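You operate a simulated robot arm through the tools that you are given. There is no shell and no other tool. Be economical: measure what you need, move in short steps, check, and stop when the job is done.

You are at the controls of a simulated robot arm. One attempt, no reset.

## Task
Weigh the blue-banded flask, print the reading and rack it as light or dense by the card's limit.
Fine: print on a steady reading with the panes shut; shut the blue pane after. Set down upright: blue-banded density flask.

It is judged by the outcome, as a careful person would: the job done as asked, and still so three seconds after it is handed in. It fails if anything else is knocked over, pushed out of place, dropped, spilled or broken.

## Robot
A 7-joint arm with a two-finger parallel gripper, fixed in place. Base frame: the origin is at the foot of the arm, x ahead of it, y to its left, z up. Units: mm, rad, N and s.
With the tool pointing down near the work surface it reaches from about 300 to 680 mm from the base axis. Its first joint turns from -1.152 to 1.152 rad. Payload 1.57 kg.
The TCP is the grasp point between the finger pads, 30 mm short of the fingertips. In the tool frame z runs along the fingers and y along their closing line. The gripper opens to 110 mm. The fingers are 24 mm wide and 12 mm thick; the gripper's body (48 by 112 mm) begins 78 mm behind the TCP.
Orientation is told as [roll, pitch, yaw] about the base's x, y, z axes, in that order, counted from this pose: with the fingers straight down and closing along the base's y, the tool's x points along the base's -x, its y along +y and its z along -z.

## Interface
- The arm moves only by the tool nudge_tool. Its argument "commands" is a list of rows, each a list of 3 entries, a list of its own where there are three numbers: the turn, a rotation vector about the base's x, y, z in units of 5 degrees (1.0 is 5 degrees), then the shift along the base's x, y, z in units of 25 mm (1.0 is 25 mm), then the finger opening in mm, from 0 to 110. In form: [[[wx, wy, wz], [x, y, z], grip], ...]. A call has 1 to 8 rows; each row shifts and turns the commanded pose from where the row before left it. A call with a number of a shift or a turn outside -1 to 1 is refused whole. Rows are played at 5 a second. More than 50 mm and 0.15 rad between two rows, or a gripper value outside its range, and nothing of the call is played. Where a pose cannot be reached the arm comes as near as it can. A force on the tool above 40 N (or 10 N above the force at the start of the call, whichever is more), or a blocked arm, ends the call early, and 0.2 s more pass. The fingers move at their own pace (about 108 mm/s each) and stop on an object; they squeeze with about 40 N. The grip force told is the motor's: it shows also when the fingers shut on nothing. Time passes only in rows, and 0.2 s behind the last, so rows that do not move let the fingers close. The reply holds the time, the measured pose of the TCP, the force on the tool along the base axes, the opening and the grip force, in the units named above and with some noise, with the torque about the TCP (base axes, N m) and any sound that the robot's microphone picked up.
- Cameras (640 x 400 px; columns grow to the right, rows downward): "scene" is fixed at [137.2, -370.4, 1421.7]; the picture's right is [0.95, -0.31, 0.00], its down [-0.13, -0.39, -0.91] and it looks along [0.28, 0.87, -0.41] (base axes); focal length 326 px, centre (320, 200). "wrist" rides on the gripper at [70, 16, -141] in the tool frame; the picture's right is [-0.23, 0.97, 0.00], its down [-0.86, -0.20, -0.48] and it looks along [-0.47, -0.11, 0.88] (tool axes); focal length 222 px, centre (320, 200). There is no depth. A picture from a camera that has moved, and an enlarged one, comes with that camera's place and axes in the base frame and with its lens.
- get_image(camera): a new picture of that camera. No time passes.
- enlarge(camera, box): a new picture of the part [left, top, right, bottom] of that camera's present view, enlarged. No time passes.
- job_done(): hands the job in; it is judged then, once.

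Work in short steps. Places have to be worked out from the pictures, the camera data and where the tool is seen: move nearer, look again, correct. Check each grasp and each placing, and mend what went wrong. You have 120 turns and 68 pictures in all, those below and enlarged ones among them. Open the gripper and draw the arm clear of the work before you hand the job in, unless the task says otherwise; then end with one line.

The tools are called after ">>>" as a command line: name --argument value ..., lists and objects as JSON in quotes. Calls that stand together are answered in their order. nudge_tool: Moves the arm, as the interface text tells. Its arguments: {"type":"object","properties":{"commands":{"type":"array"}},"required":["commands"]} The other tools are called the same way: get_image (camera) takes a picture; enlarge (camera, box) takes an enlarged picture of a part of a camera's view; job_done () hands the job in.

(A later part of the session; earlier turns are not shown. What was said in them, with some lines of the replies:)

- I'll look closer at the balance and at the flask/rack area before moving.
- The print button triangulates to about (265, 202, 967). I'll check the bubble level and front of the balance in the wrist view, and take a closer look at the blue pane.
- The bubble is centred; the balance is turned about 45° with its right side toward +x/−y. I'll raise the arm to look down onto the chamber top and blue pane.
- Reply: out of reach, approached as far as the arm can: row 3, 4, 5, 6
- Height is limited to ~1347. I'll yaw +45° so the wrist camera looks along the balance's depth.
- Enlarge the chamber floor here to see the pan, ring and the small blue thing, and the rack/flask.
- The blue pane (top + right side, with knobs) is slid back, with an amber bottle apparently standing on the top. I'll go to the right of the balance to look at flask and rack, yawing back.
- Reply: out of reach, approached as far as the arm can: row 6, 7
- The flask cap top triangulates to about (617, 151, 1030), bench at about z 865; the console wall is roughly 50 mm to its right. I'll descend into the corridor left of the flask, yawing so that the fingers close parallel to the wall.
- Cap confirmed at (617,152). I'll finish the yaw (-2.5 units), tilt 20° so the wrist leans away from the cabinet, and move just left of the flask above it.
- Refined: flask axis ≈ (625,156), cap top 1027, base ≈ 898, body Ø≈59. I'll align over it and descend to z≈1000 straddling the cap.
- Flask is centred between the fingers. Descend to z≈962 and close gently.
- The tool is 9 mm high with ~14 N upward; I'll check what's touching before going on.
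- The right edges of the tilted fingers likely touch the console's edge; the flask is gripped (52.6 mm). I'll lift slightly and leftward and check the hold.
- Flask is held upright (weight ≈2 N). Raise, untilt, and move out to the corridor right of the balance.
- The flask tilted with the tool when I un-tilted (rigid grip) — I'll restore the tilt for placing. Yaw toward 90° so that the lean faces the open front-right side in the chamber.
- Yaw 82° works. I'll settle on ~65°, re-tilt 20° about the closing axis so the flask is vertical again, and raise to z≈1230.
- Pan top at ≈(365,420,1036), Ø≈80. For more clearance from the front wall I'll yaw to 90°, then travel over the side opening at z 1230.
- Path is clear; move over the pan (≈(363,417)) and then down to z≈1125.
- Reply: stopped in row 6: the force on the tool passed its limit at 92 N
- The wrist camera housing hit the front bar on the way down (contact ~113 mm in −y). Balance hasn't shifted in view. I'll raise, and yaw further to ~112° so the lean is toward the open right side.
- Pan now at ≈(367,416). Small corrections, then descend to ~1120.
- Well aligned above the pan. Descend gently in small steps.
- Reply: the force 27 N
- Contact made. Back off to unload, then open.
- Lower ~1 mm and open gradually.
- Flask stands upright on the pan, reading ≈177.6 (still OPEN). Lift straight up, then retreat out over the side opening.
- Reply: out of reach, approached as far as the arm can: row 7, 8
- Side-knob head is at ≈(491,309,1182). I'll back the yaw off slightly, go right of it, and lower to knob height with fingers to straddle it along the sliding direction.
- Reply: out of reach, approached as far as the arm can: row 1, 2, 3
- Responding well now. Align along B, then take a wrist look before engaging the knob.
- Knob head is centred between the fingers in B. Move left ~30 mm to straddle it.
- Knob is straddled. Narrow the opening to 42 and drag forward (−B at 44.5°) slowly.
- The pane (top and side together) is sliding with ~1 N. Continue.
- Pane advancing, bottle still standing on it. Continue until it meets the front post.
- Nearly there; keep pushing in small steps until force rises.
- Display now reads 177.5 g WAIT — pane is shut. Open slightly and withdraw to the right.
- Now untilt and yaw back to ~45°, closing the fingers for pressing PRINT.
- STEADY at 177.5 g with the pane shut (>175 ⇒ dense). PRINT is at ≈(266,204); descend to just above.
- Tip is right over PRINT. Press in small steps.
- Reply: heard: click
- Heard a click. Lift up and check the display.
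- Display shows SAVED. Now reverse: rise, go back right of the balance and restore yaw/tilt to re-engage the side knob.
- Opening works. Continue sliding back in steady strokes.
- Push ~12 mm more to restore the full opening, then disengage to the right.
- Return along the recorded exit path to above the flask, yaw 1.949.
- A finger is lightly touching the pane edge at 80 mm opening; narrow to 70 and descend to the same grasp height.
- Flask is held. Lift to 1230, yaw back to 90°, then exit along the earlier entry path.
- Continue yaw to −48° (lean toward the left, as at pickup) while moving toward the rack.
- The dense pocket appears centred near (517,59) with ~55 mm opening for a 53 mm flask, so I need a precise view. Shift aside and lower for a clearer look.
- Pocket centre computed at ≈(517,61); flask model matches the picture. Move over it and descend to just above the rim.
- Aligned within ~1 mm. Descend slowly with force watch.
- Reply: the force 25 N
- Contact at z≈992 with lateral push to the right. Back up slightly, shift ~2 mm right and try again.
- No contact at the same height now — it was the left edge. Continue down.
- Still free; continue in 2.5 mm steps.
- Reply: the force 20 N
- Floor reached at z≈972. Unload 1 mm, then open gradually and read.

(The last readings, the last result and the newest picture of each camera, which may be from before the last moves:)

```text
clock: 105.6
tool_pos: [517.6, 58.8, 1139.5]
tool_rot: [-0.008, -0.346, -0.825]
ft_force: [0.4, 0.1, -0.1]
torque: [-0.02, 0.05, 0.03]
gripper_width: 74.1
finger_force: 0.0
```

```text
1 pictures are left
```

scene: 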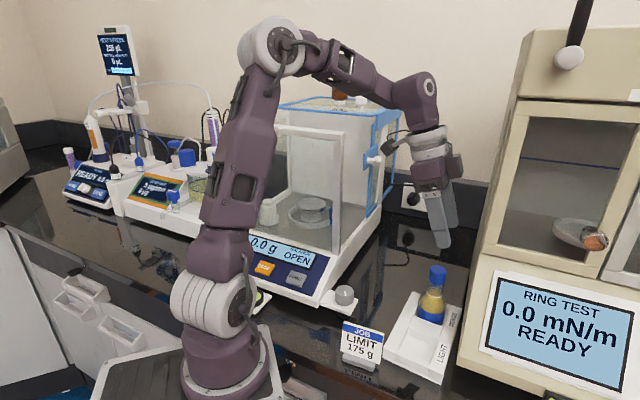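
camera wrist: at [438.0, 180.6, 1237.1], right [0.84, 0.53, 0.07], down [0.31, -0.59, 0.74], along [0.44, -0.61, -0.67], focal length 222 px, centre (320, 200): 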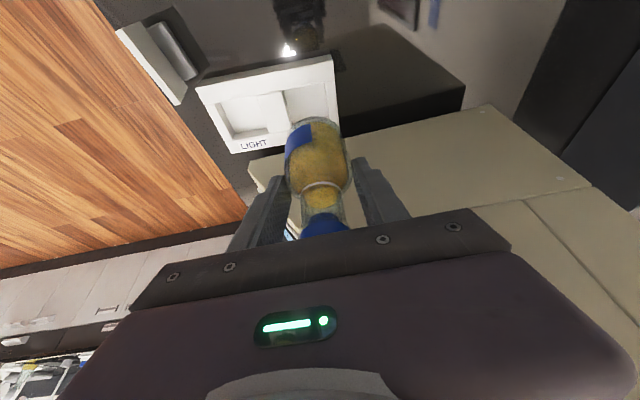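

Flask stands upright in the DENSE pocket; balance back at 0.0 g OPEN. Now return by the known route to shut the blue pane.

>>> nudge_tool --commands '[[[0, 0, 0], [0, 0, 0.9], 64], [[0, 0, 1], [-0.1, 0.3, 0.9], 64], [[0, 0, 1], [-0.1, 0.4, 0.9], 64], [[0, 0, 1], [-0.1, 0.4, 0.9], 64], [[0, 0, 1], [-0.1, 0.4, 0], 64], [[0, 0, 1], [0, 0.4, 0], 64], [[0, 0, 1], [0, 0.4, 0], 64], [[0, 0, 1], [0, 0.4, 0], 64]]'

>>> nudge_tool --commands '[[[0, 0, 1], [0, 0.3, 0], 64], [[0, 0, 1], [0, 0.3, 0], 64], [[0, 0, 1], [0, 0.3, 0], 64], [[0, 0, 1], [0, 0.3, 0], 64], [[0, 0, 1], [0, 0.3, 0], 64], [[0, 0, 1], [0, 0.3, 0], 64], [[0, 0, 1], [0, 0.3, 0], 64], [[0, 0, 1], [0, 0.3, 0], 64]]'

>>> nudge_tool --commands '[[[0, 0, 1], [0, 0.35, 0.1], 64], [[0, 0, 1], [0, 0.35, 0.1], 64], [[0, 0, 1], [0, 0.35, 0.1], 64], [[0, 0, 1], [0, 0.35, 0], 64], [[0, 0, 1], [0, 0, 0], 64], [[0, 0, 1], [0, 0, 0], 64], [[0, 0, 1], [0, 0, 0], 64], [[0, 0, 1], [0, 0, 0], 64]]'

```text
clock: 107.4
tool_pos: [508.4, 127.7, 1228.3]
tool_rot: [-0.007, -0.348, -0.213]
ft_force: [0.6, 0.5, -0.6]
torque: [-0.02, 0.0, 0.02]
gripper_width: 64.0
finger_force: 0.1
```

```text
clock: 109.2
tool_pos: [507.5, 188.4, 1227.9]
tool_rot: [-0.006, -0.347, 0.487]
ft_force: [0.3, -0.6, 0.0]
torque: [0.01, 0.03, 0.01]
gripper_width: 63.9
finger_force: 0.0
```

```text
clock: 111.0
tool_pos: [508.7, 223.4, 1236.4]
tool_rot: [-0.008, -0.348, 1.183]
ft_force: [0.6, 0.3, -0.1]
torque: [-0.02, 0.03, -0.04]
gripper_width: 64.0
finger_force: 0.0
```

>>> nudge_tool --commands '[[[0, 0, 1], [0, 0, 0], 64], [[0, 0, 1], [0, 0, 0], 64], [[0, 0, 1], [0, 0, 0], 64], [[0, 0, 1], [0, 0, 0], 64], [[0, 0, 1], [0, 0, 0], 64], [[0, 0, 1], [0, 0, 0], 64], [[0, 0, 1], [0, 0, 0], 64], [[0, 0, 1], [0, 0, 0], 64]]'

>>> nudge_tool --commands '[[[0, 0, 1], [0, 0, 0], 64], [[0, 0, 1], [0, 0, 0], 64], [[0, 0, 0.97], [0, 0.2, 0], 64], [[0, 0, 0], [0, 0.3, -0.6], 64], [[0, 0, 0], [0.1, 0.5, -0.6], 64], [[0, 0, 0], [0.2, 0.5, -0.58], 64], [[0, 0, 0], [0.2, 0.4, 0], 64], [[0, 0, 0], [0, 0, 0], 64]]'

```text
clock: 112.8
tool_pos: [507.8, 221.7, 1235.8]
tool_rot: [-0.006, -0.347, 1.882]
ft_force: [0.3, -0.3, 0.9]
torque: [0.02, 0.0, -0.02]
gripper_width: 64.2
finger_force: 0.0
```

```text
clock: 114.6
tool_pos: [519.8, 270.9, 1190.2]
tool_rot: [-0.008, -0.348, 2.137]
ft_force: [-0.6, 0.4, 0.6]
torque: [0.0, 0.0, 0.03]
gripper_width: 64.2
finger_force: 0.0
```

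At the approach point. Move left to straddle the knob, checking force.

>>> nudge_tool --commands '[[[0, 0, 0], [-0.3, 0.3, 0], 64], [[0, 0, 0], [-0.3, 0.3, 0], 64], [[0, 0, 0], [-0.29, 0.31, 0.05], 64], [[0, 0, 0], [0, 0, 0], 64], [[0, 0, 0], [0, 0, 0], 42], [[0, 0, 0], [0, 0, 0], 42]]'

>>> nudge_tool --commands '[[[0, 0, 0], [-0.1, -0.098, 0], 42], [[0, 0, 0], [-0.15, -0.147, 0], 42], [[0, 0, 0], [-0.15, -0.147, 0], 42], [[0, 0, 0], [-0.15, -0.147, 0], 42], [[0, 0, 0], [-0.15, -0.147, 0], 42], [[0, 0, 0], [-0.15, -0.147, 0], 42]]'

```text
clock: 116.0
tool_pos: [498.1, 292.7, 1193.0]
tool_rot: [-0.006, -0.348, 2.139]
ft_force: [-0.4, -0.2, 1.0]
torque: [-0.01, 0.01, -0.01]
gripper_width: 42.0
finger_force: 0.1
```

```text
clock: 117.4
tool_pos: [477.0, 271.8, 1192.8]
tool_rot: [-0.007, -0.347, 2.139]
ft_force: [0.6, 0.0, -0.1]
torque: [0.03, -0.04, 0.01]
gripper_width: 42.9
finger_force: 0.6
```

Width/force signature matches the earlier push, so the pane is moving. Continue closing.

>>> nudge_tool --commands '[[[0, 0, 0], [-0.15, -0.147, 0], 42], [[0, 0, 0], [-0.15, -0.147, 0], 42], [[0, 0, 0], [-0.15, -0.147, 0], 42], [[0, 0, 0], [-0.15, -0.147, 0], 42], [[0, 0, 0], [-0.15, -0.147, 0], 42], [[0, 0, 0], [-0.15, -0.147, 0], 42], [[0, 0, 0], [-0.15, -0.147, 0], 42], [[0, 0, 0], [-0.15, -0.147, 0], 42]]'

>>> nudge_tool --commands '[[[0, 0, 0], [-0.15, -0.147, 0], 42], [[0, 0, 0], [-0.15, -0.147, 0], 42], [[0, 0, 0], [-0.15, -0.147, 0], 42], [[0, 0, 0], [-0.15, -0.147, 0], 42], [[0, 0, 0], [-0.15, -0.147, 0], 42], [[0, 0, 0], [-0.15, -0.147, 0], 42], [[0, 0, 0], [-0.15, -0.147, 0], 42], [[0, 0, 0], [-0.15, -0.147, 0], 42]]'

>>> nudge_tool --commands '[[[0, 0, 0], [-0.15, -0.147, 0], 42], [[0, 0, 0], [-0.15, -0.147, 0], 42], [[0, 0, 0], [-0.15, -0.147, 0], 42], [[0, 0, 0], [-0.15, -0.147, 0], 42], [[0, 0, 0], [-0.15, -0.147, 0], 42], [[0, 0, 0], [-0.15, -0.147, 0], 42], [[0, 0, 0], [-0.12, -0.118, 0], 42]]'

>>> nudge_tool --commands '[[[0, 0, 0], [-0.12, -0.118, 0], 42], [[0, 0, 0], [-0.1, -0.098, 0], 42], [[0, 0, 0], [-0.1, -0.098, 0], 42]]'

```text
clock: 119.2
tool_pos: [445.8, 243.1, 1192.5]
tool_rot: [-0.007, -0.347, 2.136]
ft_force: [0.8, 0.6, -0.1]
torque: [0.01, -0.02, -0.03]
gripper_width: 42.5
finger_force: 1.0
```

```text
clock: 121.0
tool_pos: [415.0, 212.4, 1192.8]
tool_rot: [-0.008, -0.346, 2.136]
ft_force: [0.7, 0.6, 0.6]
torque: [0.01, -0.03, 0.02]
gripper_width: 42.8
finger_force: 0.6
```

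```text
clock: 122.6
tool_pos: [389.2, 187.0, 1193.7]
tool_rot: [-0.009, -0.347, 2.139]
ft_force: [0.8, 0.7, -0.2]
torque: [0.03, -0.04, 0.01]
gripper_width: 42.9
finger_force: 1.5
```

```text
clock: 123.4
tool_pos: [382.1, 180.8, 1192.6]
tool_rot: [-0.007, -0.347, 2.14]
ft_force: [1.8, 0.9, 0.2]
torque: [0.01, -0.03, 0.03]
gripper_width: 43.1
finger_force: 0.3
```

>>> nudge_tool --commands '[[[0, 0, 0], [-0.1, -0.098, 0], 42], [[0, 0, 0], [-0.1, -0.098, 0], 42], [[0, 0, 0], [-0.1, -0.098, 0], 42]]'

>>> nudge_tool --commands '[[[0, 0, 0], [-0.08, -0.08, 0], 42], [[0, 0, 0], [-0.08, -0.08, 0], 42]]'

```text
clock: 124.2
tool_pos: [373.6, 170.8, 1190.9]
tool_rot: [-0.008, -0.345, 2.137]
ft_force: [2.4, 0.0, 1.6]
torque: [0.01, -0.04, 0.01]
gripper_width: 43.2
finger_force: 0.8
```

```text
clock: 124.8
tool_pos: [370.3, 167.7, 1192.9]
tool_rot: [-0.007, -0.347, 2.139]
ft_force: [0.8, -0.3, -0.8]
torque: [0.02, 0.0, 0.02]
gripper_width: 41.9
finger_force: 0.0
```

Same "snap-shut" signature as before. Withdraw to the right and up, clear of the work.

>>> nudge_tool --commands '[[[0, 0, 0], [0, 0, 0], 54], [[0, 0, 0], [0.4, -0.4, 0], 54], [[0, 0, 0], [0.7, -0.7, 0], 54], [[0, 0, 0], [0.7, -0.7, 0], 54], [[0, 0, 0], [0.5, -0.5, 0.5], 54], [[0, 0, 0], [0, 0, 0.5], 54]]'

>>> nudge_tool --commands '[[[-0.84, -0.54, 0], [0, 0, 0], 80], [[-0.84, -0.54, 0], [0, 0, 0], 100], [[-0.84, -0.54, 0], [0, 0, 0], 110], [[-0.84, -0.54, 0], [0, 0, 0], 110], [[0, 0, -1], [-0.8, 0, 0.5], 110], [[0, 0, -1], [-0.8, 0, 0.5], 110], [[0, 0, -1], [-0.8, 0, 0.5], 110], [[0, 0, -1], [-0.8, 0, 0], 110]]'

>>> enlarge --camera "scene" --box '[220, 60, 480, 400]'

```text
clock: 126.2
tool_pos: [428.6, 109.9, 1217.8]
tool_rot: [-0.006, -0.349, 2.139]
ft_force: [0.9, 0.0, -0.6]
torque: [-0.01, -0.02, -0.03]
gripper_width: 53.9
finger_force: 0.1
```

```text
clock: 128.0
tool_pos: [348.0, 110.4, 1254.8]
tool_rot: [-0.01, 0.002, 1.788]
ft_force: [0.1, 0.1, 0.5]
torque: [-0.02, -0.03, 0.02]
gripper_width: 110.0
finger_force: 0.2
```

```text
1.18 times, centred on (350, 230) of scene
camera zoom: at [137.2, -370.4, 1421.7], right [0.95, -0.31, 0.0], down [-0.13, -0.39, -0.91], along [0.28, 0.87, -0.41], focal length 384 px, centre (285, 165)
```

zoom: 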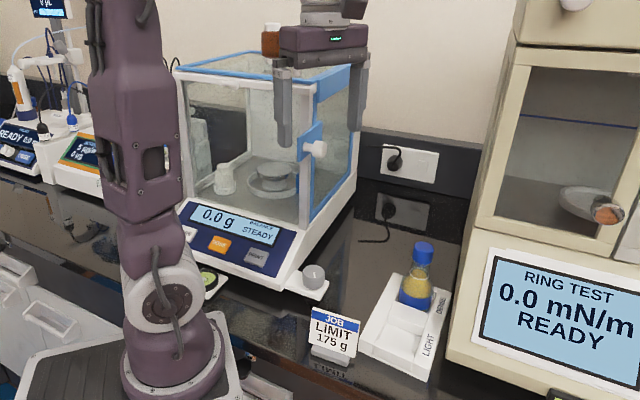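

The last picture shows the pane shut (0.0 g STEADY), the flask upright in DENSE and the bottle still standing. The gripper is open and clear, so I'm handing in.

>>> job_done

```text
The job is handed in.
```

The flask weighed 177.5 g on a steady reading with the pane shut. I printed it (display showed SAVED), racked the flask upright in DENSE because it is over the 175 g limit, and shut the blue pane again. On the first approach to the pan the wrist camera hit the balance's front bar at 92 N. Nothing looked moved or knocked over in the pictures afterwards.
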